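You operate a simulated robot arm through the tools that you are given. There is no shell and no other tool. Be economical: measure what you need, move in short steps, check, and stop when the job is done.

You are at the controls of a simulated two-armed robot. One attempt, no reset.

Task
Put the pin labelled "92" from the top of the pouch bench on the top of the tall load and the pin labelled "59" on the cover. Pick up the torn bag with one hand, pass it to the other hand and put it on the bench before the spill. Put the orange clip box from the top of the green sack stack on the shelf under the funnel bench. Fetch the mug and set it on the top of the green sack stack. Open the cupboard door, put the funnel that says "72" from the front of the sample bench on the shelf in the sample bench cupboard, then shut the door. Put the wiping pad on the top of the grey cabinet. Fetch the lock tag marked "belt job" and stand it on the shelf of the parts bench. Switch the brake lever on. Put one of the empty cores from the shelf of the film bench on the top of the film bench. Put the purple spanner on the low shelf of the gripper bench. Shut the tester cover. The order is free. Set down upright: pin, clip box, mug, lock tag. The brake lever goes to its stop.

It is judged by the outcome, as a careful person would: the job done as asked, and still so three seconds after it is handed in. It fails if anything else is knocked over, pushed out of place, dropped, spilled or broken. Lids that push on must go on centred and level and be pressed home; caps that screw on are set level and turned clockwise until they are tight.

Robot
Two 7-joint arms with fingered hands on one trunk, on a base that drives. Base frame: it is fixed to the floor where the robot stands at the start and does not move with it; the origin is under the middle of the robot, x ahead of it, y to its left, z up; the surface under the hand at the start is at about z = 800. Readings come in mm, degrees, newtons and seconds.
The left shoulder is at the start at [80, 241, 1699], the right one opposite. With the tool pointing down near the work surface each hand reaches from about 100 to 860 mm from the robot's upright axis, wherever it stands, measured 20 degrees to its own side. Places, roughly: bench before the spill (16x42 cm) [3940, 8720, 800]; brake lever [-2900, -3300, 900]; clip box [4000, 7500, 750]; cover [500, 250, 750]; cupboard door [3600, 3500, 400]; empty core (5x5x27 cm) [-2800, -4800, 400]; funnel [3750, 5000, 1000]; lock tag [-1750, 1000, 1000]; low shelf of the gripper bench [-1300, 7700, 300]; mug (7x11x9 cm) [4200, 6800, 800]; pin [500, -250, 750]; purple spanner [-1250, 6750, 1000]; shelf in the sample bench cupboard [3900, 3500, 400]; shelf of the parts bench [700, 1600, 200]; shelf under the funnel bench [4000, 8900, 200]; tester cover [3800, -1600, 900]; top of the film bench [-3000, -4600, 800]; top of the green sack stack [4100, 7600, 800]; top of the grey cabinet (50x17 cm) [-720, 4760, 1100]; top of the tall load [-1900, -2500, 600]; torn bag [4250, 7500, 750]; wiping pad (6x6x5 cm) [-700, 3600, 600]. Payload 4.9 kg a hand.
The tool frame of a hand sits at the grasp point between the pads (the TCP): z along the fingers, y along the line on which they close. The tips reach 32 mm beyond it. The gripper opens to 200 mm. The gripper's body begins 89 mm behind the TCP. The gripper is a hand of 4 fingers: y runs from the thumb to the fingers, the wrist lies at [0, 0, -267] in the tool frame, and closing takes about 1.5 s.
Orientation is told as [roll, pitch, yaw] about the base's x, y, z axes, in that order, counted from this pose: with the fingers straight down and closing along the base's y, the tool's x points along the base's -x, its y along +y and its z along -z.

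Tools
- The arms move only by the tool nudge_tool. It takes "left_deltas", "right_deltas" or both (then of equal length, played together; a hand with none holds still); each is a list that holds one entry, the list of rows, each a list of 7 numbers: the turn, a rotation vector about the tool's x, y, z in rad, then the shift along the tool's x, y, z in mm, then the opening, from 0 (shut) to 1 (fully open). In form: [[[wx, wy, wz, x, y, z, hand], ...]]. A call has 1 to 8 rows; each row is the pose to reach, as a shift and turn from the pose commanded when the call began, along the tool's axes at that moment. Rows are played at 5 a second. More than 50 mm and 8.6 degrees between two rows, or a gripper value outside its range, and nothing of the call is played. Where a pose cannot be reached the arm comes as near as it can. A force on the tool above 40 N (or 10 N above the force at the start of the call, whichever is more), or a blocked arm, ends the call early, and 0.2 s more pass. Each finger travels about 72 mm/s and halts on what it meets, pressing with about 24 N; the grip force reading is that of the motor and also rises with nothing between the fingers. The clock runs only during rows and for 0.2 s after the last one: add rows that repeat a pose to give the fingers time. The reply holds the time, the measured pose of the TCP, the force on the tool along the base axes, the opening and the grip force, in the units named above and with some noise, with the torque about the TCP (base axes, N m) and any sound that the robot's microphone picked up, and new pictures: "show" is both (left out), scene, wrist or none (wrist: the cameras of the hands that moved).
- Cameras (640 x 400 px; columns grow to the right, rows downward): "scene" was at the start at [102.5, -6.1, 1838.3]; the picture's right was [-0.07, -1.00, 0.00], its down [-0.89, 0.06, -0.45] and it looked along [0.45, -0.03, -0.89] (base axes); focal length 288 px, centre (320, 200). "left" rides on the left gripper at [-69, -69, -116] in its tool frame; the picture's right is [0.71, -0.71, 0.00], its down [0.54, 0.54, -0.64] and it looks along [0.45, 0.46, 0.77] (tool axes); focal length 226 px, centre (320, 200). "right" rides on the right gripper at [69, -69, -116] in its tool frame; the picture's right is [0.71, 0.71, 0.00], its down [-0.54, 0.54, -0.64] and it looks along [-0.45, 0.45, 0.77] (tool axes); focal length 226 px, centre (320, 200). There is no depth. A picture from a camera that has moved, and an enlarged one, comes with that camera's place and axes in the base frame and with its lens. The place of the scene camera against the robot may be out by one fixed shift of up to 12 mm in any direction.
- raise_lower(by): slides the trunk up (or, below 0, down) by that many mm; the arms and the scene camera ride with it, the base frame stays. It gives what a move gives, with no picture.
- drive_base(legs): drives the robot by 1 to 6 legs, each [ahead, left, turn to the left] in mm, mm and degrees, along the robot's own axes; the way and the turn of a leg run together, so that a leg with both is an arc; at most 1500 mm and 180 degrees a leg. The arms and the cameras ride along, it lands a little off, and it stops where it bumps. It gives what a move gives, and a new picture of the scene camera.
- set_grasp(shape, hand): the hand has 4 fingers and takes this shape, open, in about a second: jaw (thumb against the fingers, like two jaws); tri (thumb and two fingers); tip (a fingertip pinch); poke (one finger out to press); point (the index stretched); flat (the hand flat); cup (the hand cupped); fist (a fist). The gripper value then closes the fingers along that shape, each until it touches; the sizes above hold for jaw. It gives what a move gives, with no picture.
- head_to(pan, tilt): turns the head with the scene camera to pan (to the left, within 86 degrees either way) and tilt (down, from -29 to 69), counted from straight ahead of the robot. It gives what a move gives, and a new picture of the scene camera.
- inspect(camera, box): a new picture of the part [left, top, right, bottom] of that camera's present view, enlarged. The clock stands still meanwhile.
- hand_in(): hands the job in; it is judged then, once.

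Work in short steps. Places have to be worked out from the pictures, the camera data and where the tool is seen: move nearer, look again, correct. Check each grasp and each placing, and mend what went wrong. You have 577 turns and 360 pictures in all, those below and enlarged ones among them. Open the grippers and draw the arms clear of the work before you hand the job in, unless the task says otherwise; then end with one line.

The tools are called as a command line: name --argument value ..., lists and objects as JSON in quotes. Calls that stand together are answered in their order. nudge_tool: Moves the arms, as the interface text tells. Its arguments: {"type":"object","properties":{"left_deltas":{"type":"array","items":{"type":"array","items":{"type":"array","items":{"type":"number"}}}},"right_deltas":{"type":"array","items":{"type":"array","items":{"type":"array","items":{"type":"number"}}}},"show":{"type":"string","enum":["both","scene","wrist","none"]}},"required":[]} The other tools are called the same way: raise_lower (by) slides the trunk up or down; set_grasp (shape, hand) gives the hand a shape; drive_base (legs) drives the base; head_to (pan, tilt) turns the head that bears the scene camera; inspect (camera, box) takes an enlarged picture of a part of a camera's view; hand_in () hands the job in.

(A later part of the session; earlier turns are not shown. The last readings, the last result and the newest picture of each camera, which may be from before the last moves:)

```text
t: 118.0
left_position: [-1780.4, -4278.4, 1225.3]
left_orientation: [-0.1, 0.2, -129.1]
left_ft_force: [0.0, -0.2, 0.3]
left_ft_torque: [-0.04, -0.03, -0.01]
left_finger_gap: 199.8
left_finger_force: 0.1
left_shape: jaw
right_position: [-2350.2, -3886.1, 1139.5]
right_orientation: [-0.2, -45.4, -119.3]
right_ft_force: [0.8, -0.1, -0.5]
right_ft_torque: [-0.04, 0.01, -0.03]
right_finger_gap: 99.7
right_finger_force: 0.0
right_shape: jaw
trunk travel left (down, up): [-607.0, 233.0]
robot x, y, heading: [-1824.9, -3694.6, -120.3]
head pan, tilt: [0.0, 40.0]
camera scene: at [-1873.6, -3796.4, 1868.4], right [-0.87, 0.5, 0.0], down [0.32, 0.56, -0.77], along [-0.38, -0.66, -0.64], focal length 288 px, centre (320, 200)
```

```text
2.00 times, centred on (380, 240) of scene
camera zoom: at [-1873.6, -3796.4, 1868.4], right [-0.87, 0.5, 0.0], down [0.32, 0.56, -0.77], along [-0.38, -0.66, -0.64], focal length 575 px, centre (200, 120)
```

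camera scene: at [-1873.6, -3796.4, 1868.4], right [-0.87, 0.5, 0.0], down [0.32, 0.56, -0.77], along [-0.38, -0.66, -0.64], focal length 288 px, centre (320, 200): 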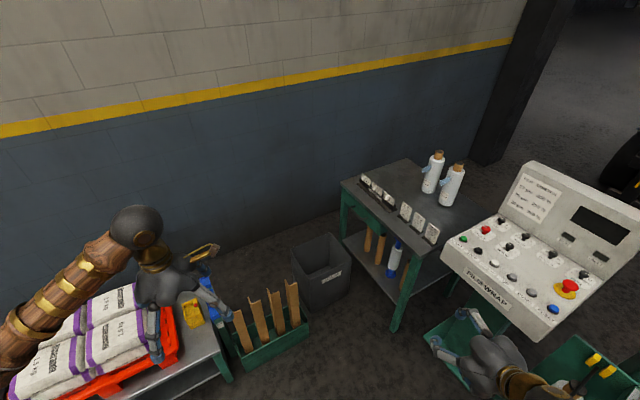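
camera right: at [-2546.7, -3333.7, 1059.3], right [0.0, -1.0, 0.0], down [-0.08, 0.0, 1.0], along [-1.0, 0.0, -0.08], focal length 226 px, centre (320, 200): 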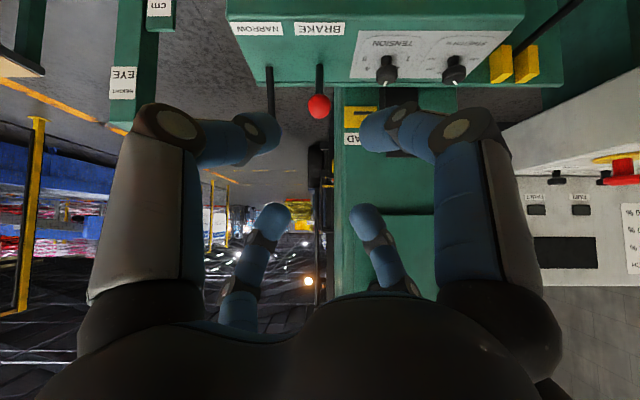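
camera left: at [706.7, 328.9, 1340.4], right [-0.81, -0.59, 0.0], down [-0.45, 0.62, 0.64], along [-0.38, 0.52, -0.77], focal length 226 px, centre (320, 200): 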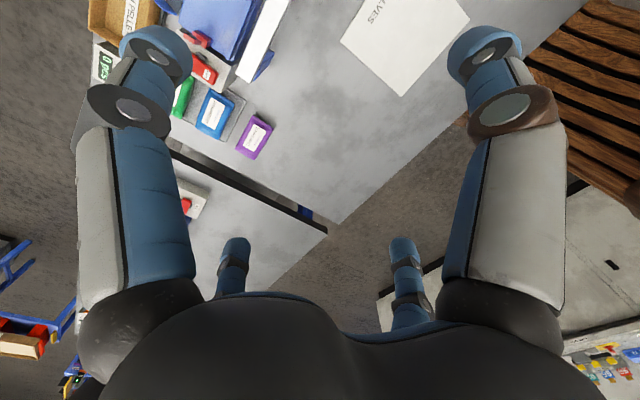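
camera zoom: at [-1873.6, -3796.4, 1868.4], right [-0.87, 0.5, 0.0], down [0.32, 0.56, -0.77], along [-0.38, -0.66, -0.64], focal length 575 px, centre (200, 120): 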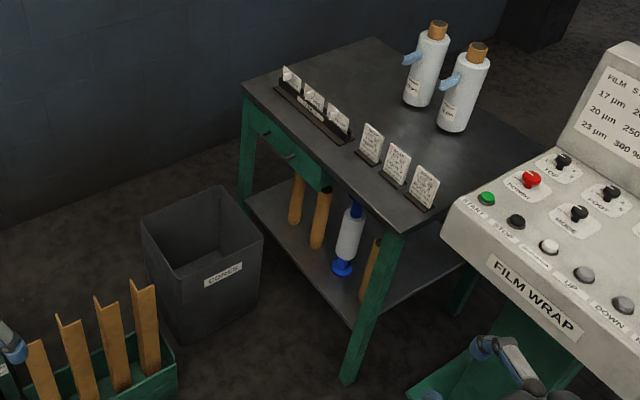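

Four upright pieces stand on the shelf at x≈-2838: cores at y≈-4784, -4667, -4418 and a wrapped roll at y≈-4535. I'll take the core at y≈-4667 with the left hand horizontal; first I drive to about [-2050,-4110].

drive_base --legs '[[470, 10, 0], [0, 0, -58]]'

head_to --pan 25 --tilt 50

```text
t: 123.4
left_position: [-2524.2, -4447.5, 1225.4]
left_orientation: [0.1, 0.0, 172.4]
left_ft_force: [-1.2, -0.1, -0.2]
left_ft_torque: [0.0, 0.02, 0.02]
left_finger_gap: 200.1
left_finger_force: 0.1
left_shape: jaw
right_position: [-2487.9, -3758.4, 1140.0]
right_orientation: [-0.2, -45.4, -177.8]
right_ft_force: [0.6, -0.6, 0.0]
right_ft_torque: [-0.01, -0.02, -0.01]
right_finger_gap: 99.5
right_finger_force: 0.1
right_shape: jaw
trunk travel left (down, up): [-607.0, 233.0]
robot x, y, heading: [-2048.8, -4104.7, -178.7]
head pan, tilt: [0.0, 40.0]
camera scene: at [-2156.3, -4110.0, 1868.4], right [-0.02, 1.0, 0.0], down [0.64, 0.02, -0.77], along [-0.77, -0.02, -0.64], focal length 288 px, centre (320, 200)
```

scene: 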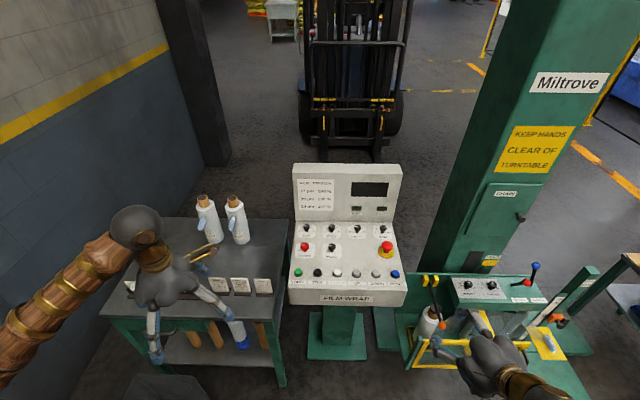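

```text
t: 124.3
left_position: [-2525.8, -4449.1, 1224.6]
left_orientation: [0.0, 0.1, 172.4]
left_ft_force: [-0.5, 0.4, 0.2]
left_ft_torque: [-0.03, 0.01, -0.01]
left_finger_gap: 200.0
left_finger_force: 0.1
left_shape: jaw
right_position: [-2487.5, -3757.3, 1140.8]
right_orientation: [-0.2, -45.5, -177.9]
right_ft_force: [0.4, 1.1, 0.3]
right_ft_torque: [-0.02, -0.04, -0.03]
right_finger_gap: 99.6
right_finger_force: 0.1
right_shape: jaw
trunk travel left (down, up): [-607.0, 233.0]
robot x, y, heading: [-2049.1, -4102.2, -178.2]
head pan, tilt: [25.0, 50.0]
camera scene: at [-2140.3, -4141.5, 1854.3], right [-0.44, 0.9, 0.0], down [0.69, 0.34, -0.64], along [-0.58, -0.29, -0.77], focal length 288 px, centre (320, 200)
```

scene: 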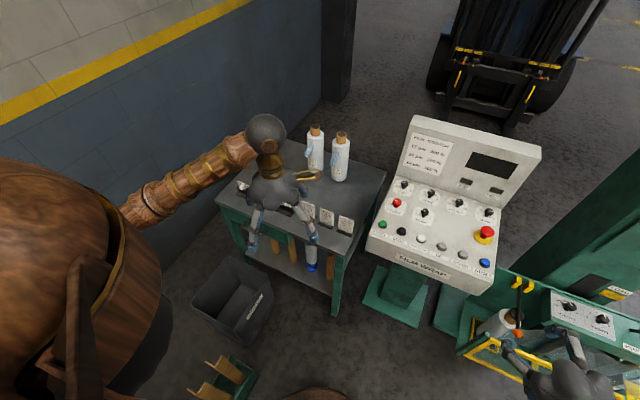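

I yaw the left hand toward the core and pull the right hand back clear of the wrapper frame.

nudge_tool --left_deltas '[[[0, 0, -0.13, 0, 0, 0, 0.8], [0, 0, -0.26, 0, 0, 0, 0.7], [0, 0, -0.394, 0, 0, 0, 0.7], [0, 0, -0.394, 0, 0, 0, 0.7]]]' --right_deltas '[[[0, 0, 0, 4, 0, -32, 0.5], [0, 0, 0, 8, 0, -64, 0.5], [0, 0, 0, 11, 0, -96, 0.5], [0, 0, 0, 14, 0, -127, 0.5]]]' --show "none"

nudge_tool --left_deltas '[[[0, -0.145, 0, 0, 0, 0, 0.7], [0, -0.29, 0, 0, 0, 0, 0.7], [0, -0.435, 0, 0, 0, 0, 0.7], [0, -0.58, 0, 0, 0, 0, 0.7], [0, -0.725, 0, 0, 0, 0, 0.7], [0, -0.87, 0, 0, 0, 0, 0.7], [0, -1.015, 0, 0, 0, 0, 0.7], [0, -1.16, 0, 0, 0, 0, 0.7]]]' --show "none"

```text
t: 125.3
left_position: [-2525.2, -4447.5, 1226.4]
left_orientation: [0.0, 0.2, -165.0]
left_ft_force: [0.0, 0.3, -0.3]
left_ft_torque: [-0.02, 0.03, 0.0]
left_finger_gap: 140.8
left_finger_force: 0.0
left_shape: jaw
right_position: [-2454.3, -3709.0, 1149.3]
right_orientation: [-0.1, -45.4, -177.9]
right_ft_force: [-0.5, -0.6, 0.2]
right_ft_torque: [-0.01, 0.0, -0.06]
right_finger_gap: 99.9
right_finger_force: 0.1
right_shape: jaw
right hand out of reach, approached as far as the arm can: row 1, 2, 3, 4
trunk travel left (down, up): [-607.0, 233.0]
robot x, y, heading: [-2050.8, -4107.5, -178.6]
head pan, tilt: [25.0, 50.0]
```

```text
t: 127.1
left_position: [-2534.8, -4450.7, 1208.9]
left_orientation: [0.1, -66.5, -165.2]
left_ft_force: [-0.1, -0.1, 0.6]
left_ft_torque: [-0.01, 0.03, 0.0]
left_finger_gap: 140.4
left_finger_force: 0.0
left_shape: jaw
left hand out of reach, approached as far as the arm can: row 4, 5, 6, 7, 8
right_position: [-2452.9, -3708.6, 1149.9]
right_orientation: [-0.1, -45.6, -177.8]
right_ft_force: [-0.4, 0.9, -0.3]
right_ft_torque: [-0.03, 0.03, 0.02]
right_finger_gap: 99.8
right_finger_force: 0.0
right_shape: jaw
trunk travel left (down, up): [-607.0, 233.0]
robot x, y, heading: [-2051.8, -4100.8, -178.6]
head pan, tilt: [25.0, 50.0]
```

The left hand points forward and 23° down. Now I spin it -45° so the fingers straddle an upright core.

nudge_tool --left_deltas '[[[0, 0, -0.13, 0, 0, 0, 0.7], [0, 0, -0.26, 0, 0, 0, 0.7], [0, 0, -0.39, 0, 0, 0, 0.7], [0, 0, -0.52, 0, 0, 0, 0.7], [0, 0, -0.65, 0, 0, 0, 0.7], [0, 0, -0.785, 0, 0, 0, 0.7]]]' --show "none"

raise_lower --by -480

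head_to --pan 35 --tilt 40

inspect --camera "left" --box '[0, 0, 640, 400]'

```text
t: 128.5
left_position: [-2635.2, -4403.0, 1290.0]
left_orientation: [-56.7, -41.2, -98.2]
left_ft_force: [0.1, -0.1, 0.4]
left_ft_torque: [0.0, 0.02, -0.01]
left_finger_gap: 140.2
left_finger_force: 0.1
left_shape: jaw
left hand out of reach, approached as far as the arm can: row 1, 2, 3, 4, 5, 6
right_position: [-2455.3, -3707.9, 1147.8]
right_orientation: [-0.1, -45.4, -177.8]
right_ft_force: [0.3, -0.3, -0.7]
right_ft_torque: [-0.01, 0.0, 0.02]
right_finger_gap: 99.7
right_finger_force: 0.0
right_shape: jaw
trunk travel left (down, up): [-607.0, 233.0]
robot x, y, heading: [-2048.8, -4106.3, -178.6]
head pan, tilt: [25.0, 50.0]
```

```text
refused: -480 is not a number from -400 to 400
```

```text
t: 129.2
left_position: [-2632.9, -4403.9, 1290.1]
left_orientation: [-56.6, -41.3, -98.2]
left_ft_force: [0.6, 0.2, -0.3]
left_ft_torque: [0.01, -0.01, 0.04]
left_finger_gap: 140.3
left_finger_force: 0.1
left_shape: jaw
right_position: [-2455.3, -3708.5, 1147.2]
right_orientation: [0.0, -45.5, -177.7]
right_ft_force: [0.7, 0.3, -0.3]
right_ft_torque: [-0.01, 0.01, -0.01]
right_finger_gap: 99.7
right_finger_force: 0.1
right_shape: jaw
trunk travel left (down, up): [-607.0, 233.0]
robot x, y, heading: [-2051.9, -4109.6, -178.5]
head pan, tilt: [35.0, 40.0]
camera scene: at [-2139.7, -4157.2, 1868.4], right [-0.59, 0.81, 0.0], down [0.52, 0.38, -0.77], along [-0.62, -0.45, -0.64], focal length 288 px, centre (320, 200)
```

scene: 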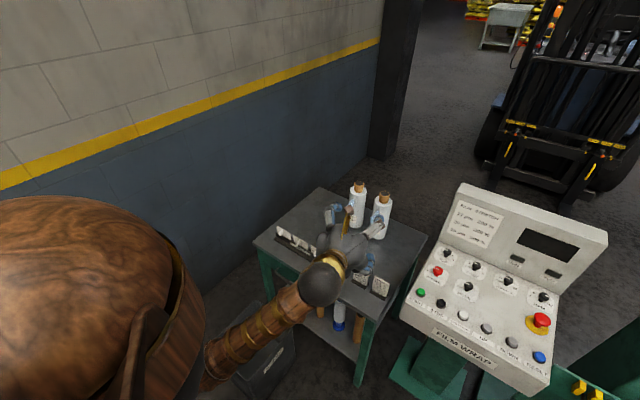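

```text
1.00 times, centred on (320, 200) of left (not enlarged: the box is as wide or as high as the picture)
camera zoom: at [-2570.5, -4383.4, 1426.7], right [-0.25, 0.97, -0.02], down [0.88, 0.22, -0.43], along [-0.41, -0.13, -0.9], focal length 226 px, centre (320, 200)
```

zoom: 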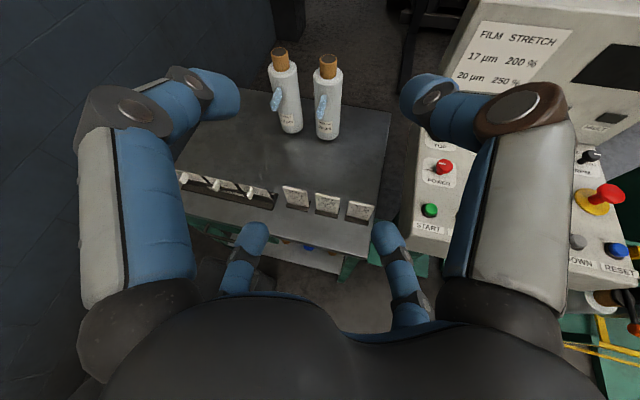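

The orientation is what I want (pointing 195°, 25° down), though it drifted over the bench. I retreat 170 mm and then lower the trunk.

nudge_tool --left_deltas '[[[0, 0, 0, 5, 20, -37, 0.7], [0, 0, 0, 10, 40, -75, 0.7], [0, 0, 0, 14, 60, -112, 0.7], [0, 0, 0, 19, 79, -149, 0.7]]]' --show "none"

```text
t: 130.2
left_position: [-2631.7, -4400.6, 1298.7]
left_orientation: [-57.9, -40.5, -97.1]
left_ft_force: [0.4, -0.1, 0.0]
left_ft_torque: [0.0, -0.03, 0.0]
left_finger_gap: 140.3
left_finger_force: 0.1
left_shape: jaw
left hand out of reach, approached as far as the arm can: row 1, 2, 3, 4
right_position: [-2454.8, -3709.3, 1149.5]
right_orientation: [-0.1, -45.5, -177.7]
right_ft_force: [-0.2, -0.1, -0.2]
right_ft_torque: [0.01, 0.01, 0.01]
right_finger_gap: 100.2
right_finger_force: 0.0
right_shape: jaw
trunk travel left (down, up): [-607.0, 233.0]
robot x, y, heading: [-2049.9, -4104.8, -178.4]
head pan, tilt: [35.0, 40.0]
```

The arm cannot fold back there, so I back the base 220 mm and lower the trunk instead.

drive_base --legs '[[-220, 0, 0]]'

raise_lower --by -400

raise_lower --by -100

nudge_tool --left_deltas '[[[0, 0, 0, -20, -23, 30, 0.7], [0, 0, 0, -39, -46, 60, 0.7]]]' --show "none"

```text
t: 131.9
left_position: [-2414.7, -4395.4, 1296.1]
left_orientation: [-57.7, -40.4, -97.2]
left_ft_force: [-1.0, 1.1, -0.2]
left_ft_torque: [-0.02, 0.01, 0.01]
left_finger_gap: 140.0
left_finger_force: 0.0
left_shape: jaw
right_position: [-2238.2, -3702.9, 1148.7]
right_orientation: [-0.2, -45.3, -177.7]
right_ft_force: [-0.6, 0.7, -1.2]
right_ft_torque: [0.01, -0.03, 0.01]
right_finger_gap: 100.0
right_finger_force: 0.0
right_shape: jaw
trunk travel left (down, up): [-607.0, 233.0]
robot x, y, heading: [-1825.6, -4099.1, -178.9]
head pan, tilt: [35.0, 40.0]
camera scene: at [-1924.9, -4152.6, 1868.1], right [-0.59, 0.81, 0.0], down [0.52, 0.38, -0.76], along [-0.61, -0.45, -0.64], focal length 288 px, centre (320, 200)
```

scene: 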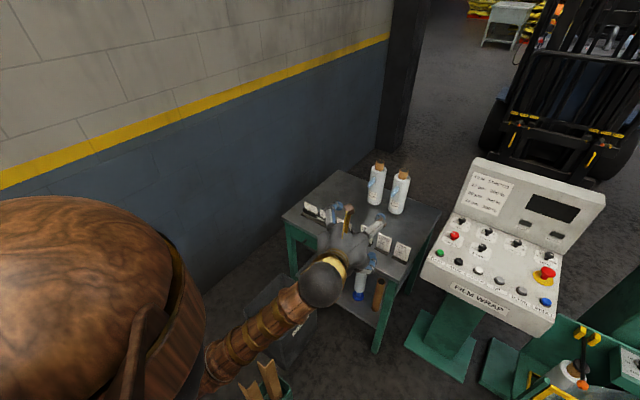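

```text
t: 135.7
left_position: [-2411.2, -4395.4, 898.5]
left_orientation: [-57.9, -40.5, -97.3]
left_ft_force: [0.3, 0.8, -0.8]
left_ft_torque: [-0.04, 0.02, 0.01]
left_finger_gap: 140.5
left_finger_force: 0.0
left_shape: jaw
right_position: [-2235.2, -3704.1, 749.6]
right_orientation: [-0.1, -45.5, -177.8]
right_ft_force: [0.0, -0.3, -0.1]
right_ft_torque: [-0.03, 0.01, -0.04]
right_finger_gap: 99.7
right_finger_force: 0.1
right_shape: jaw
trunk travel left (down, up): [-207.0, 633.0]
robot x, y, heading: [-1828.0, -4101.4, -178.4]
head pan, tilt: [35.0, 40.0]
```

```text
t: 137.0
left_position: [-2411.5, -4395.1, 798.3]
left_orientation: [-57.9, -40.6, -97.2]
left_ft_force: [0.4, 0.4, 0.5]
left_ft_torque: [0.02, -0.01, 0.01]
left_finger_gap: 140.4
left_finger_force: 0.1
left_shape: jaw
right_position: [-2234.1, -3703.7, 648.7]
right_orientation: [-0.2, -45.5, -177.8]
right_ft_force: [-0.4, 0.4, 0.3]
right_ft_torque: [0.01, 0.03, 0.03]
right_finger_gap: 99.9
right_finger_force: 0.0
right_shape: jaw
trunk travel left (down, up): [-107.0, 733.0]
robot x, y, heading: [-1830.2, -4105.7, -178.9]
head pan, tilt: [35.0, 40.0]
```

```text
t: 137.8
left_position: [-2483.0, -4448.0, 826.4]
left_orientation: [-57.5, -40.6, -93.9]
left_ft_force: [0.5, 0.1, 0.6]
left_ft_torque: [0.03, 0.02, 0.03]
left_finger_gap: 140.1
left_finger_force: 0.0
left_shape: jaw
right_position: [-2234.5, -3704.1, 648.8]
right_orientation: [-0.3, -45.5, -177.7]
right_ft_force: [-1.1, 0.0, 0.1]
right_ft_torque: [0.01, -0.02, 0.0]
right_finger_gap: 100.0
right_finger_force: 0.1
right_shape: jaw
trunk travel left (down, up): [-107.0, 733.0]
robot x, y, heading: [-1832.0, -4105.1, -178.6]
head pan, tilt: [35.0, 40.0]
stopped in row 2 (left hand): the arm was blocked; the commanded pose is now the measured one
```

The hand points properly at z 826. I move it down and left toward the shelf's height, watching for reach.

nudge_tool --left_deltas '[[[0, 0, 0, 15, 35, 21, 0.7], [0, 0, 0, 31, 70, 42, 0.7], [0, 0, 0, 46, 105, 63, 0.7], [0, 0, 0, 62, 140, 85, 0.7], [0, 0, 0, 77, 175, 106, 0.7], [0, 0, 0, 93, 210, 127, 0.7], [0, 0, 0, 108, 245, 148, 0.7], [0, 0, 0, 124, 281, 170, 0.7]]]'

```text
t: 139.6
left_position: [-2484.1, -4568.1, 495.7]
left_orientation: [-57.6, -40.6, -93.9]
left_ft_force: [0.0, -0.4, -1.2]
left_ft_torque: [0.01, 0.01, -0.01]
left_finger_gap: 140.0
left_finger_force: 0.0
left_shape: jaw
right_position: [-2235.7, -3703.9, 649.3]
right_orientation: [-0.2, -45.6, -177.6]
right_ft_force: [-0.1, -0.7, -1.0]
right_ft_torque: [0.01, -0.04, -0.03]
right_finger_gap: 99.9
right_finger_force: 0.0
right_shape: jaw
trunk travel left (down, up): [-107.0, 733.0]
robot x, y, heading: [-1831.9, -4096.5, -178.8]
head pan, tilt: [35.0, 40.0]
camera scene: at [-1920.2, -4153.1, 1368.4], right [-0.59, 0.8, 0.0], down [0.52, 0.38, -0.77], along [-0.62, -0.45, -0.64], focal length 288 px, centre (320, 200)
camera left: at [-2421.2, -4545.1, 633.3], right [-0.32, 0.95, -0.01], down [0.85, 0.28, -0.44], along [-0.41, -0.14, -0.9], focal length 226 px, centre (320, 200)
```

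scene: 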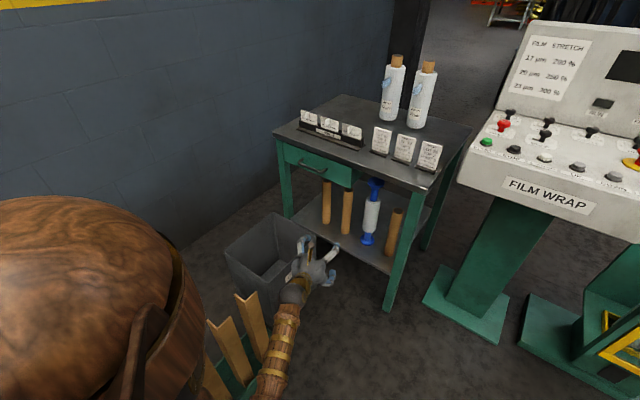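
left: 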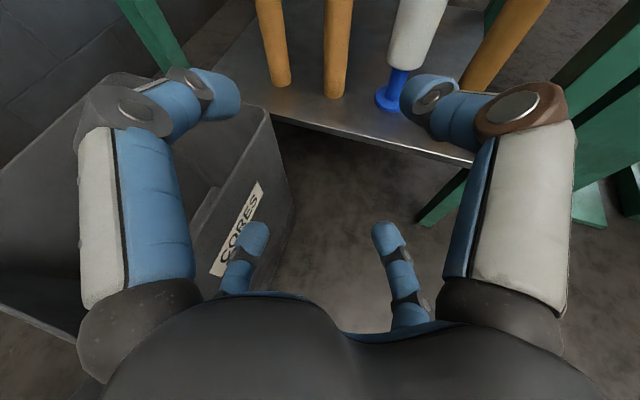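

Core 2's base is at about [-2848,-4655,274] on the shelf. I drive 220 mm forward with the hand at this height.

drive_base --legs '[[220, 0, 0]]'

inspect --camera "left" --box '[0, 0, 640, 400]'

```text
t: 141.3
left_position: [-2703.2, -4573.2, 495.4]
left_orientation: [-57.5, -40.6, -93.9]
left_ft_force: [-0.3, 0.4, -0.4]
left_ft_torque: [0.01, 0.02, 0.01]
left_finger_gap: 140.1
left_finger_force: 0.1
left_shape: jaw
right_position: [-2454.6, -3708.5, 647.9]
right_orientation: [-0.3, -45.4, -177.8]
right_ft_force: [0.5, 0.7, -0.7]
right_ft_torque: [0.03, -0.01, 0.0]
right_finger_gap: 99.8
right_finger_force: 0.0
right_shape: jaw
trunk travel left (down, up): [-107.0, 733.0]
robot x, y, heading: [-2052.9, -4103.1, -178.6]
head pan, tilt: [35.0, 40.0]
camera scene: at [-2140.3, -4157.9, 1368.3], right [-0.59, 0.8, 0.0], down [0.52, 0.38, -0.77], along [-0.62, -0.45, -0.64], focal length 288 px, centre (320, 200)
```

scene: 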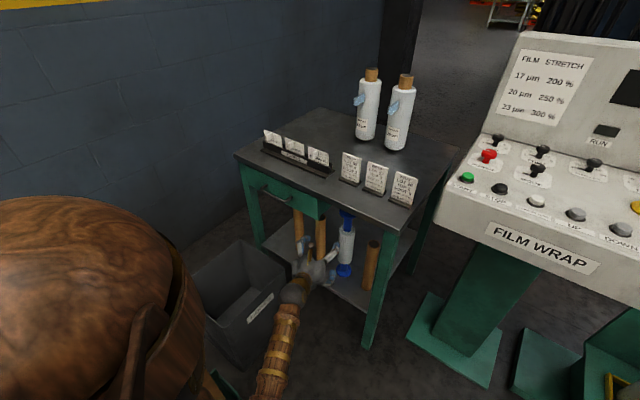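

```text
1.00 times, centred on (320, 200) of left (not enlarged: the box is as wide or as high as the picture)
camera zoom: at [-2640.8, -4550.0, 632.9], right [-0.32, 0.95, -0.01], down [0.85, 0.28, -0.44], along [-0.41, -0.14, -0.9], focal length 226 px, centre (320, 200)
```

zoom: 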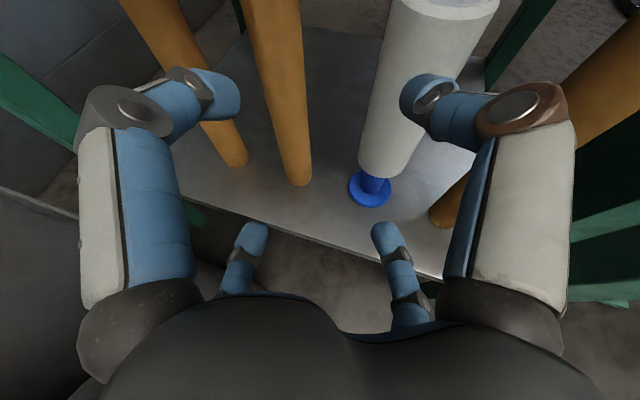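

Core 2 stands at about [-2840,-4661], the roll 134 mm to its right. I line up laterally, narrow the fingers and advance so that they straddle the core.

nudge_tool --left_deltas '[[[0, 0, 0, -16, 12, 6, 0.65], [0, 0, 0, -32, 24, 12, 0.6], [0, 0, 0, -40, 16, 47, 0.6], [0, 0, 0, -48, 8, 81, 0.6]]]' --show "wrist"

```text
t: 142.3
left_position: [-2772.1, -4636.6, 489.4]
left_orientation: [-57.5, -40.5, -93.8]
left_ft_force: [0.2, -0.8, -0.2]
left_ft_torque: [0.02, 0.01, -0.01]
left_finger_gap: 120.3
left_finger_force: 0.1
left_shape: jaw
right_position: [-2455.3, -3709.3, 649.8]
right_orientation: [-0.1, -45.5, -177.7]
right_ft_force: [-0.3, 0.7, 1.0]
right_ft_torque: [-0.01, 0.01, 0.0]
right_finger_gap: 99.9
right_finger_force: 0.1
right_shape: jaw
trunk travel left (down, up): [-107.0, 733.0]
robot x, y, heading: [-2050.8, -4108.7, -178.7]
head pan, tilt: [35.0, 40.0]
camera left: at [-2709.2, -4614.3, 626.4], right [-0.32, 0.95, -0.01], down [0.85, 0.28, -0.44], along [-0.41, -0.14, -0.9], focal length 226 px, centre (320, 200)
```

left: 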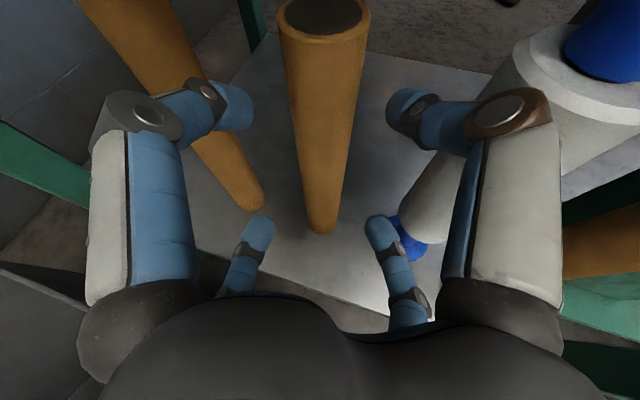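

The core is centred between the fingers. I advance 68 mm and close.

nudge_tool --left_deltas '[[[0, 0, 0, -8, -8, 34, 0.6], [0, 0, 0, -17, -17, 68, 0.6], [0, 0, 0, -17, -17, 68, 0.5], [0, 0, 0, -17, -17, 68, 0.4], [0, 0, 0, -17, -17, 68, 0.3], [0, 0, 0, -17, -17, 68, 0.2], [0, 0, 0, -17, -17, 68, 0.1]]]' --show "wrist"

```text
t: 143.9
left_position: [-2839.5, -4660.0, 483.7]
left_orientation: [-57.5, -40.6, -93.8]
left_ft_force: [-0.5, -0.3, -0.5]
left_ft_torque: [0.02, 0.01, -0.01]
left_finger_gap: 20.5
left_finger_force: 0.0
left_shape: jaw
right_position: [-2454.2, -3707.7, 648.5]
right_orientation: [-0.3, -45.5, -177.8]
right_ft_force: [1.1, 0.3, 0.5]
right_ft_torque: [0.02, 0.0, 0.0]
right_finger_gap: 99.9
right_finger_force: 0.0
right_shape: jaw
trunk travel left (down, up): [-107.0, 733.0]
robot x, y, heading: [-2051.4, -4106.3, -178.6]
head pan, tilt: [35.0, 40.0]
camera left: at [-2777.1, -4636.9, 619.5], right [-0.32, 0.95, -0.01], down [0.85, 0.28, -0.44], along [-0.41, -0.14, -0.9], focal length 226 px, centre (320, 200)
```

left: 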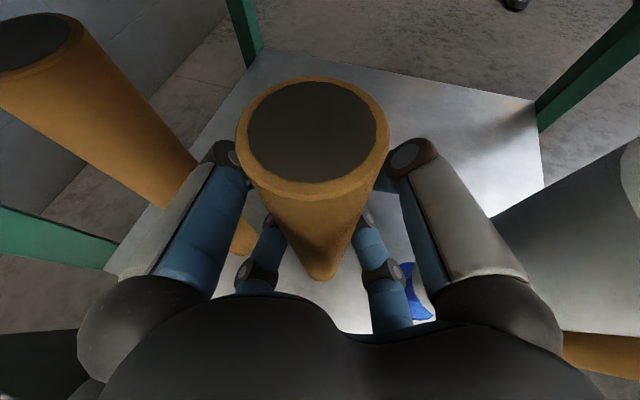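

The gap reads 20 with no force though the core fills the hand; I command full closure and look at the reading.

nudge_tool --left_deltas '[[[0, 0, 0, 0, 0, 0, 0], [0, 0, 0, 0, 0, 0, 0], [0, 0, 0, 0, 0, 0, 0]]]' --show "wrist"

```text
t: 144.7
left_position: [-2839.9, -4659.3, 481.4]
left_orientation: [-57.5, -40.6, -93.9]
left_ft_force: [0.8, 1.2, -1.6]
left_ft_torque: [0.0, 0.0, -0.03]
left_finger_gap: 6.4
left_finger_force: 23.8
left_shape: jaw
right_position: [-2454.5, -3708.9, 649.0]
right_orientation: [-0.2, -45.6, -177.7]
right_ft_force: [0.5, -0.7, 0.0]
right_ft_torque: [0.04, 0.02, -0.01]
right_finger_gap: 100.0
right_finger_force: 0.0
right_shape: jaw
trunk travel left (down, up): [-107.0, 733.0]
robot x, y, heading: [-2050.3, -4105.7, -178.7]
head pan, tilt: [35.0, 40.0]
camera left: at [-2777.2, -4636.9, 619.6], right [-0.32, 0.95, -0.01], down [0.85, 0.28, -0.44], along [-0.41, -0.14, -0.9], focal length 226 px, centre (320, 200)
```

left: 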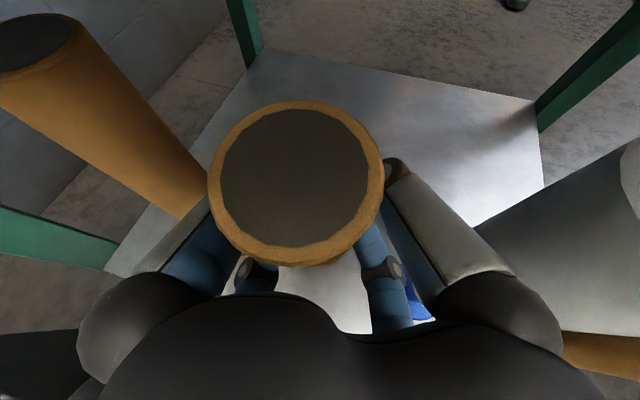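

The fingers grip the core (24 N) but its top has tilted toward the palm. I lift the trunk 60 mm and look how it hangs.

raise_lower --by 60

inspect --camera "scene" --box '[220, 180, 420, 340]'

inspect --camera "left" --box '[0, 0, 640, 400]'

```text
t: 145.4
left_position: [-2832.4, -4658.3, 511.7]
left_orientation: [-55.7, -39.7, -95.0]
left_ft_force: [0.2, -6.4, -15.5]
left_ft_torque: [0.61, 0.99, -0.45]
left_finger_gap: 5.9
left_finger_force: 23.8
left_shape: jaw
right_position: [-2454.0, -3709.0, 693.8]
right_orientation: [-0.3, -45.4, -177.8]
right_ft_force: [0.0, 0.3, 0.2]
right_ft_torque: [-0.02, 0.05, 0.0]
right_finger_gap: 99.8
right_finger_force: 0.0
right_shape: jaw
trunk travel left (down, up): [-151.0, 689.0]
robot x, y, heading: [-2048.0, -4105.3, -178.5]
head pan, tilt: [35.0, 40.0]
stopped: the force on the tool passed its limit at 49 N (the readings are from after the stop); the commanded pose is now the measured one
```

```text
2.50 times, centred on (320, 260) of scene
camera zoom: at [-2139.3, -4158.6, 1412.8], right [-0.59, 0.8, 0.0], down [0.52, 0.38, -0.77], along [-0.62, -0.45, -0.64], focal length 719 px, centre (320, 50)
```

zoom: 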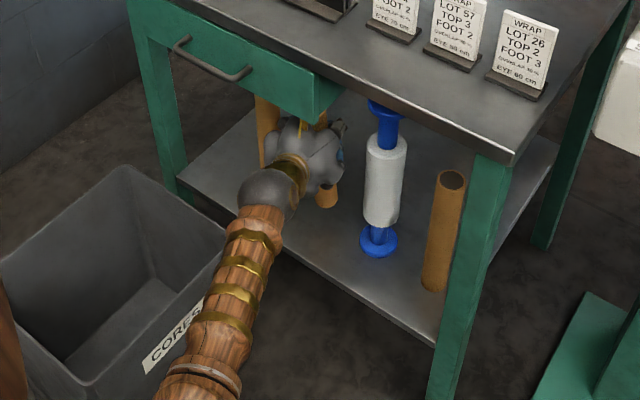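

```text
1.00 times, centred on (320, 200) of left (not enlarged: the box is as wide or as high as the picture)
camera zoom: at [-2772.8, -4636.6, 649.7], right [-0.32, 0.95, 0.0], down [0.86, 0.29, -0.41], along [-0.39, -0.13, -0.91], focal length 226 px, centre (320, 200)
```

zoom: 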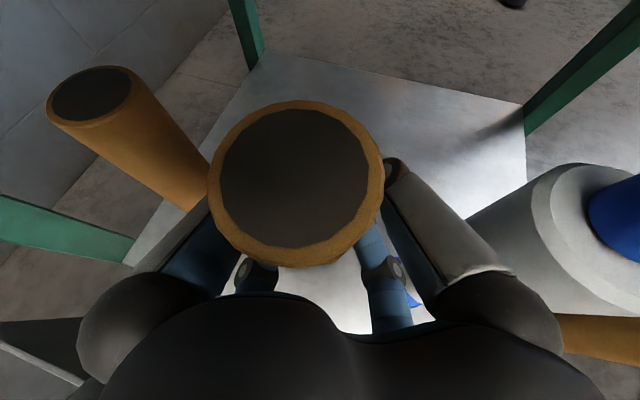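

The hand's top touches the drawer front, so I stop raising. The core hangs about 30 mm off the shelf; I back straight out with the base.

drive_base --legs '[[-300, 0, 0]]'

inspect --camera "scene" --box '[200, 160, 440, 340]'

```text
t: 147.5
left_position: [-2539.6, -4646.5, 511.3]
left_orientation: [-55.6, -39.9, -95.5]
left_ft_force: [-0.6, 11.2, -26.3]
left_ft_torque: [-2.46, 1.59, 0.8]
left_finger_gap: 5.9
left_finger_force: 23.9
left_shape: jaw
right_position: [-2157.7, -3700.4, 692.4]
right_orientation: [-0.2, -45.4, -177.8]
right_ft_force: [1.6, -0.1, -0.4]
right_ft_torque: [-0.01, -0.02, 0.01]
right_finger_gap: 100.2
right_finger_force: 0.1
right_shape: jaw
trunk travel left (down, up): [-151.0, 689.0]
robot x, y, heading: [-1753.1, -4094.8, -178.5]
head pan, tilt: [35.0, 40.0]
camera scene: at [-1844.0, -4151.3, 1412.2], right [-0.59, 0.81, 0.0], down [0.52, 0.38, -0.76], along [-0.62, -0.45, -0.64], focal length 288 px, centre (320, 200)
```

scene: 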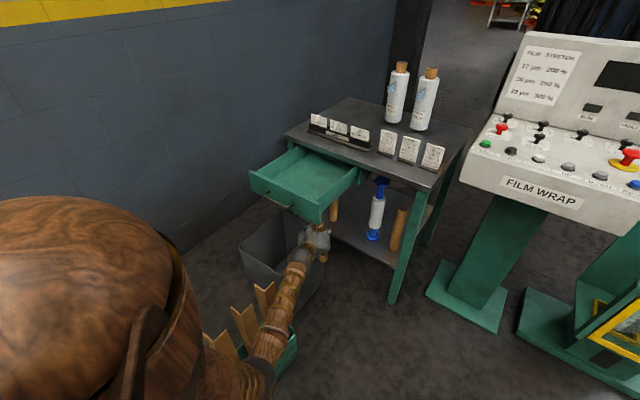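

```text
2.22 times, centred on (320, 250) of scene
camera zoom: at [-1844.0, -4151.3, 1412.2], right [-0.59, 0.81, 0.0], down [0.52, 0.38, -0.76], along [-0.62, -0.45, -0.64], focal length 639 px, centre (320, 89)
```

zoom: 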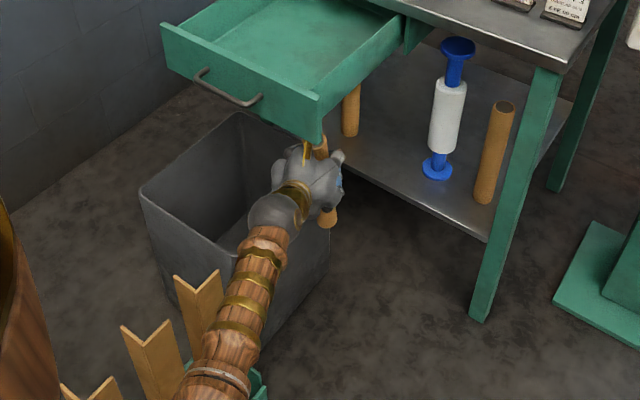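

The hand dragged the drawer open; I'll have to shut it again. First I lower slightly to free the core from the drawer.

raise_lower --by -35

inspect --camera "left" --box '[0, 0, 640, 400]'

```text
t: 148.3
left_position: [-2539.1, -4646.1, 477.1]
left_orientation: [-55.9, -40.0, -95.3]
left_ft_force: [0.7, -0.1, -1.1]
left_ft_torque: [-0.02, -0.02, -0.03]
left_finger_gap: 6.1
left_finger_force: 24.1
left_shape: jaw
right_position: [-2155.5, -3700.4, 658.7]
right_orientation: [-0.3, -45.5, -177.8]
right_ft_force: [-0.5, 0.3, -1.1]
right_ft_torque: [-0.02, -0.01, 0.02]
right_finger_gap: 100.0
right_finger_force: 0.1
right_shape: jaw
trunk travel left (down, up): [-116.0, 724.0]
robot x, y, heading: [-1753.0, -4098.4, -178.7]
head pan, tilt: [35.0, 40.0]
```

```text
1.00 times, centred on (320, 200) of left (not enlarged: the box is as wide or as high as the picture)
camera zoom: at [-2478.3, -4623.9, 616.8], right [-0.31, 0.95, -0.01], down [0.87, 0.28, -0.42], along [-0.39, -0.13, -0.91], focal length 226 px, centre (320, 200)
```

zoom: 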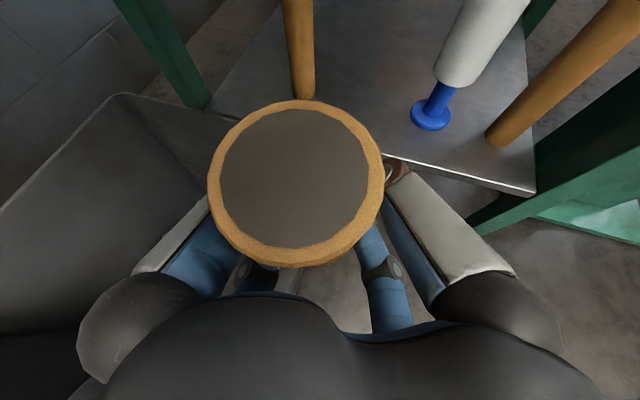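

Free of the drawer now. I drive right 180 mm to get out from under it, then back a bit.

drive_base --legs '[[0, -180, 0], [-150, 0, 0]]'

raise_lower --by 390

head_to --pan 30 --tilt 45

```text
t: 150.7
left_position: [-2392.0, -4463.8, 479.2]
left_orientation: [-56.1, -39.9, -95.2]
left_ft_force: [0.4, 0.2, 0.1]
left_ft_torque: [0.04, -0.04, 0.01]
left_finger_gap: 6.1
left_finger_force: 24.1
left_shape: jaw
right_position: [-2010.0, -3518.2, 658.4]
right_orientation: [-0.2, -45.6, -177.8]
right_ft_force: [0.8, 0.4, -0.3]
right_ft_torque: [-0.01, 0.04, -0.01]
right_finger_gap: 100.0
right_finger_force: 0.0
right_shape: jaw
trunk travel left (down, up): [-116.0, 724.0]
robot x, y, heading: [-1605.8, -3915.9, -179.0]
head pan, tilt: [35.0, 40.0]
camera scene: at [-1693.8, -3968.5, 1377.6], right [-0.59, 0.81, 0.0], down [0.52, 0.38, -0.77], along [-0.62, -0.45, -0.64], focal length 288 px, centre (320, 200)
```

scene: 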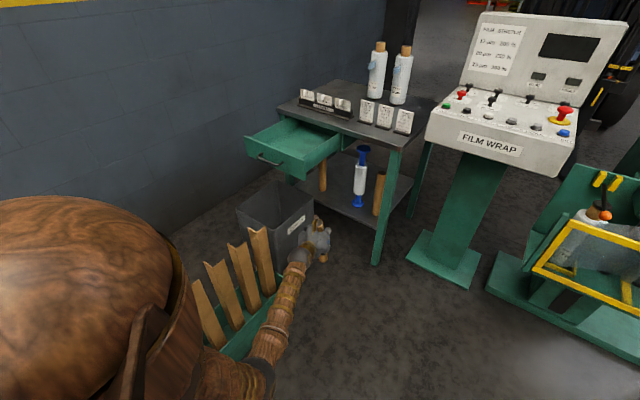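

```text
t: 154.5
left_position: [-2392.2, -4465.0, 867.8]
left_orientation: [-55.9, -39.9, -95.3]
left_ft_force: [-0.1, 1.0, -1.3]
left_ft_torque: [-0.01, 0.0, -0.01]
left_finger_gap: 5.9
left_finger_force: 23.8
left_shape: jaw
right_position: [-2011.3, -3518.9, 1048.2]
right_orientation: [-0.3, -45.5, -177.9]
right_ft_force: [0.1, 0.5, -0.1]
right_ft_torque: [0.01, 0.0, -0.01]
right_finger_gap: 100.0
right_finger_force: 0.1
right_shape: jaw
trunk travel left (down, up): [-506.0, 334.0]
robot x, y, heading: [-1611.4, -3913.6, -178.6]
head pan, tilt: [35.0, 40.0]
```

```text
t: 155.2
left_position: [-2391.2, -4463.8, 868.3]
left_orientation: [-55.9, -40.1, -95.3]
left_ft_force: [0.5, -0.2, 0.3]
left_ft_torque: [0.01, -0.01, -0.01]
left_finger_gap: 6.0
left_finger_force: 23.9
left_shape: jaw
right_position: [-2010.4, -3517.6, 1047.0]
right_orientation: [-0.1, -45.5, -177.8]
right_ft_force: [0.3, 0.6, -0.3]
right_ft_torque: [-0.04, 0.03, 0.01]
right_finger_gap: 100.0
right_finger_force: 0.1
right_shape: jaw
trunk travel left (down, up): [-506.0, 334.0]
robot x, y, heading: [-1605.1, -3916.3, -178.8]
head pan, tilt: [30.0, 45.0]
camera scene: at [-1696.4, -3960.6, 1760.2], right [-0.52, 0.85, 0.0], down [0.6, 0.37, -0.71], along [-0.6, -0.37, -0.71], focal length 288 px, centre (320, 200)
```

scene: 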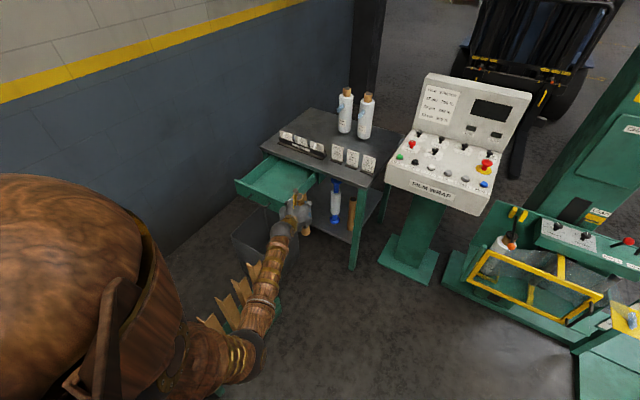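

The core leans about 28° with its bottom forward. I raise the trunk and pitch the hand down 28° so that the core hangs upright, then check.

raise_lower --by 160

nudge_tool --left_deltas '[[[-0.087, 0.087, 0, 0, 0, 0, 0], [-0.174, 0.174, 0, 0, 0, 0, 0], [-0.261, 0.261, 0, 0, 0, 0, 0], [-0.348, 0.348, 0, 0, 0, 0, 0]]]'

inspect --camera "scene" --box '[220, 140, 380, 260]'

```text
t: 157.0
left_position: [-2392.1, -4465.8, 1027.7]
left_orientation: [-56.0, -40.1, -95.3]
left_ft_force: [-0.2, -0.6, -0.6]
left_ft_torque: [0.0, 0.02, -0.03]
left_finger_gap: 6.0
left_finger_force: 23.7
left_shape: jaw
right_position: [-2010.2, -3518.3, 1208.3]
right_orientation: [-0.2, -45.6, -177.9]
right_ft_force: [0.2, -0.6, 0.8]
right_ft_torque: [-0.01, 0.05, -0.03]
right_finger_gap: 99.8
right_finger_force: 0.1
right_shape: jaw
trunk travel left (down, up): [-666.0, 174.0]
robot x, y, heading: [-1608.2, -3913.8, -178.9]
head pan, tilt: [30.0, 45.0]
```

```text
t: 158.0
left_position: [-2393.1, -4464.7, 1027.7]
left_orientation: [-27.1, -24.8, -111.0]
left_ft_force: [0.2, 0.0, -0.4]
left_ft_torque: [0.0, 0.03, -0.03]
left_finger_gap: 5.9
left_finger_force: 24.3
left_shape: jaw
right_position: [-2010.7, -3518.8, 1208.1]
right_orientation: [-0.2, -45.4, -177.8]
right_ft_force: [0.2, -0.2, -0.5]
right_ft_torque: [0.02, 0.01, 0.01]
right_finger_gap: 99.7
right_finger_force: 0.0
right_shape: jaw
trunk travel left (down, up): [-666.0, 174.0]
robot x, y, heading: [-1608.0, -3918.9, -178.8]
head pan, tilt: [30.0, 45.0]
camera scene: at [-1697.6, -3960.6, 1920.1], right [-0.52, 0.85, 0.0], down [0.6, 0.37, -0.71], along [-0.6, -0.37, -0.71], focal length 288 px, centre (320, 200)
camera left: at [-2401.4, -4465.6, 1179.3], right [-0.31, 0.95, -0.01], down [0.95, 0.31, 0.07], along [0.07, 0.01, -1.0], focal length 226 px, centre (320, 200)
```

scene: 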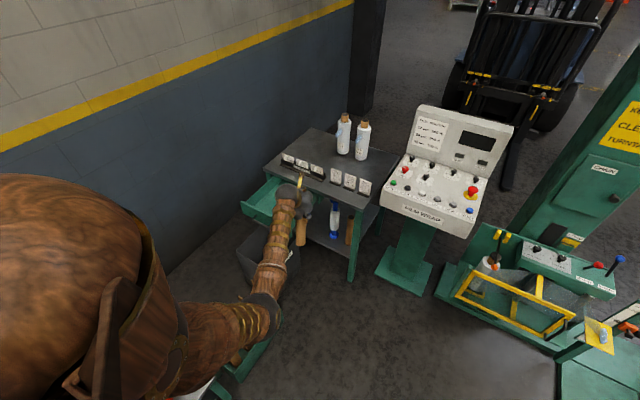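
left: 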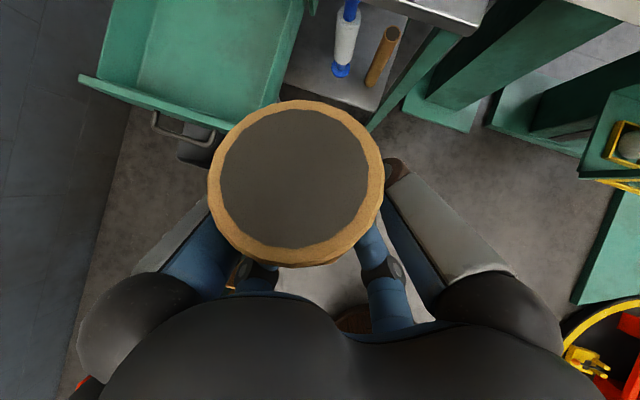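

```text
3.33 times, centred on (300, 200) of scene
camera zoom: at [-1697.6, -3960.6, 1920.1], right [-0.52, 0.85, 0.0], down [0.6, 0.37, -0.71], along [-0.6, -0.37, -0.71], focal length 959 px, centre (387, 200)
```

zoom: 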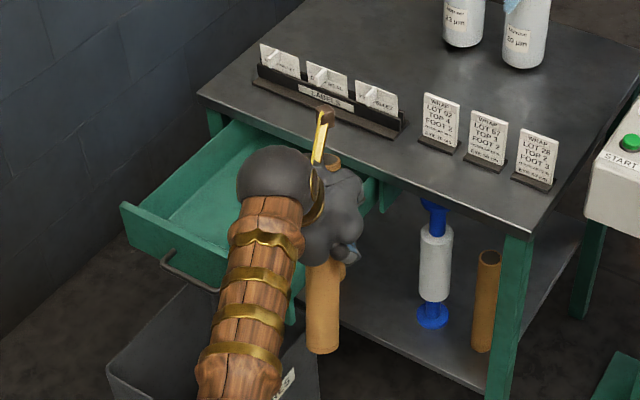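

The core hangs upright. I raise 100 mm more for clearance over the tag stands and drive in over the bench.

raise_lower --by 100

drive_base --legs '[[430, 170, 0]]'

inspect --camera "left" --box '[0, 0, 640, 400]'

```text
t: 159.3
left_position: [-2392.3, -4465.2, 1128.3]
left_orientation: [-27.2, -25.1, -110.8]
left_ft_force: [-0.7, 0.1, -0.8]
left_ft_torque: [0.02, 0.01, 0.0]
left_finger_gap: 5.8
left_finger_force: 23.6
left_shape: jaw
right_position: [-2010.2, -3519.4, 1308.7]
right_orientation: [-0.2, -45.6, -177.8]
right_ft_force: [-0.8, -0.3, -0.2]
right_ft_torque: [-0.01, -0.03, -0.02]
right_finger_gap: 100.2
right_finger_force: 0.3
right_shape: jaw
trunk travel left (down, up): [-766.0, 74.0]
robot x, y, heading: [-1605.0, -3911.0, -178.6]
head pan, tilt: [30.0, 45.0]
```

```text
t: 162.1
left_position: [-2817.6, -4646.4, 1129.4]
left_orientation: [-27.2, -25.1, -110.8]
left_ft_force: [-0.3, 0.6, 0.2]
left_ft_torque: [-0.03, 0.0, 0.01]
left_finger_gap: 6.1
left_finger_force: 24.0
left_shape: jaw
right_position: [-2439.0, -3698.1, 1309.7]
right_orientation: [-0.1, -45.6, -177.7]
right_ft_force: [-0.3, 0.1, -0.8]
right_ft_torque: [0.0, 0.02, 0.0]
right_finger_gap: 99.5
right_finger_force: 0.0
right_shape: jaw
trunk travel left (down, up): [-766.0, 74.0]
robot x, y, heading: [-2036.1, -4092.5, -178.6]
head pan, tilt: [30.0, 45.0]
camera scene: at [-2122.6, -4139.4, 2020.4], right [-0.52, 0.85, 0.0], down [0.6, 0.37, -0.71], along [-0.6, -0.37, -0.71], focal length 288 px, centre (320, 200)
```

scene: 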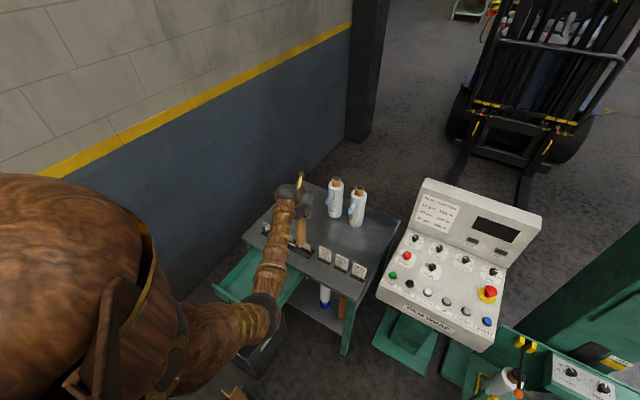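

```text
1.00 times, centred on (320, 200) of left (not enlarged: the box is as wide or as high as the picture)
camera zoom: at [-2826.4, -4647.2, 1281.9], right [-0.31, 0.95, -0.01], down [0.95, 0.31, 0.06], along [0.06, 0.01, -1.0], focal length 226 px, centre (320, 200)
```

zoom: 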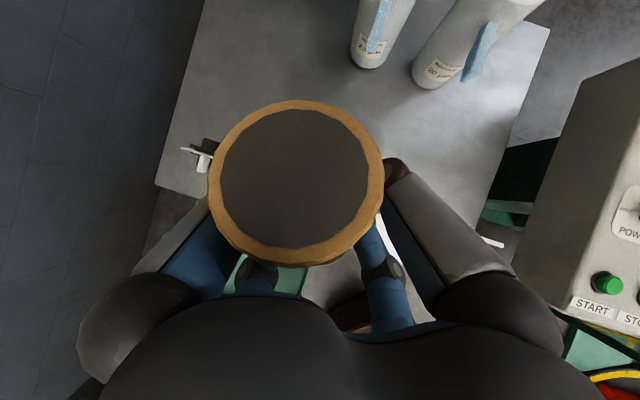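

Over the bench now, rolls stand at x≈-3094. I drive 90 mm on and 55 mm left so that the core is over free top, near [-2915,-4710].

drive_base --legs '[[90, 55, 0]]'

inspect --camera "left" --box '[0, 0, 640, 400]'

inspect --camera "scene" --box '[200, 150, 400, 300]'

```text
t: 163.3
left_position: [-2899.6, -4698.4, 1135.8]
left_orientation: [-27.4, -25.5, -110.8]
left_ft_force: [0.5, 0.5, 0.1]
left_ft_torque: [-0.04, 0.06, -0.02]
left_finger_gap: 5.9
left_finger_force: 23.4
left_shape: jaw
right_position: [-2517.4, -3749.3, 1308.6]
right_orientation: [0.2, -45.8, -178.0]
right_ft_force: [-0.1, -0.5, -0.4]
right_ft_torque: [-0.05, 0.04, 0.07]
right_finger_gap: 99.7
right_finger_force: 0.1
right_shape: jaw
trunk travel left (down, up): [-766.0, 74.0]
robot x, y, heading: [-2123.5, -4154.3, -178.2]
head pan, tilt: [30.0, 45.0]
camera scene: at [-2200.4, -4188.7, 2021.1], right [-0.52, 0.85, 0.0], down [0.6, 0.37, -0.71], along [-0.61, -0.37, -0.7], focal length 288 px, centre (320, 200)
```

scene: 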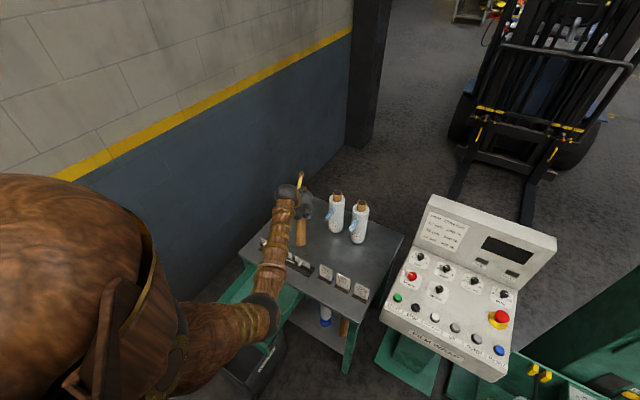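

```text
1.00 times, centred on (320, 200) of left (not enlarged: the box is as wide or as high as the picture)
camera zoom: at [-2908.0, -4698.4, 1287.5], right [-0.31, 0.95, -0.01], down [0.95, 0.31, 0.06], along [0.06, 0.01, -1.0], focal length 226 px, centre (320, 200)
```

zoom: 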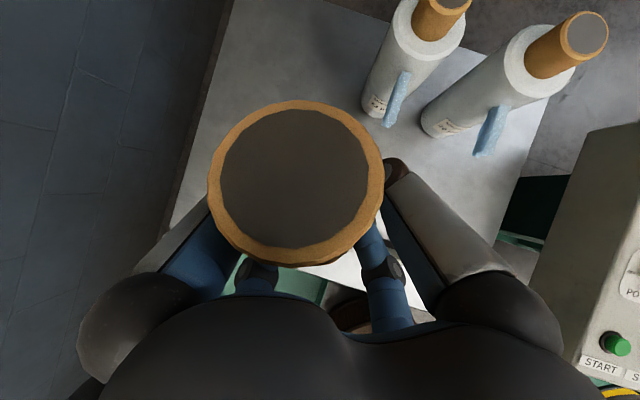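

```text
2.67 times, centred on (300, 225) of scene
camera zoom: at [-2200.4, -4188.7, 2021.1], right [-0.52, 0.85, 0.0], down [0.6, 0.37, -0.71], along [-0.61, -0.37, -0.7], focal length 767 px, centre (373, 133)
```

zoom: 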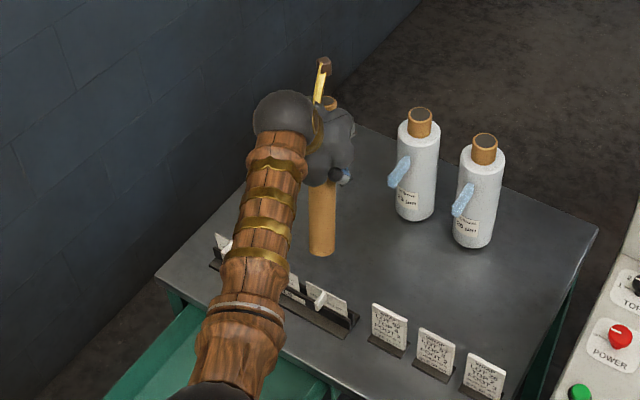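

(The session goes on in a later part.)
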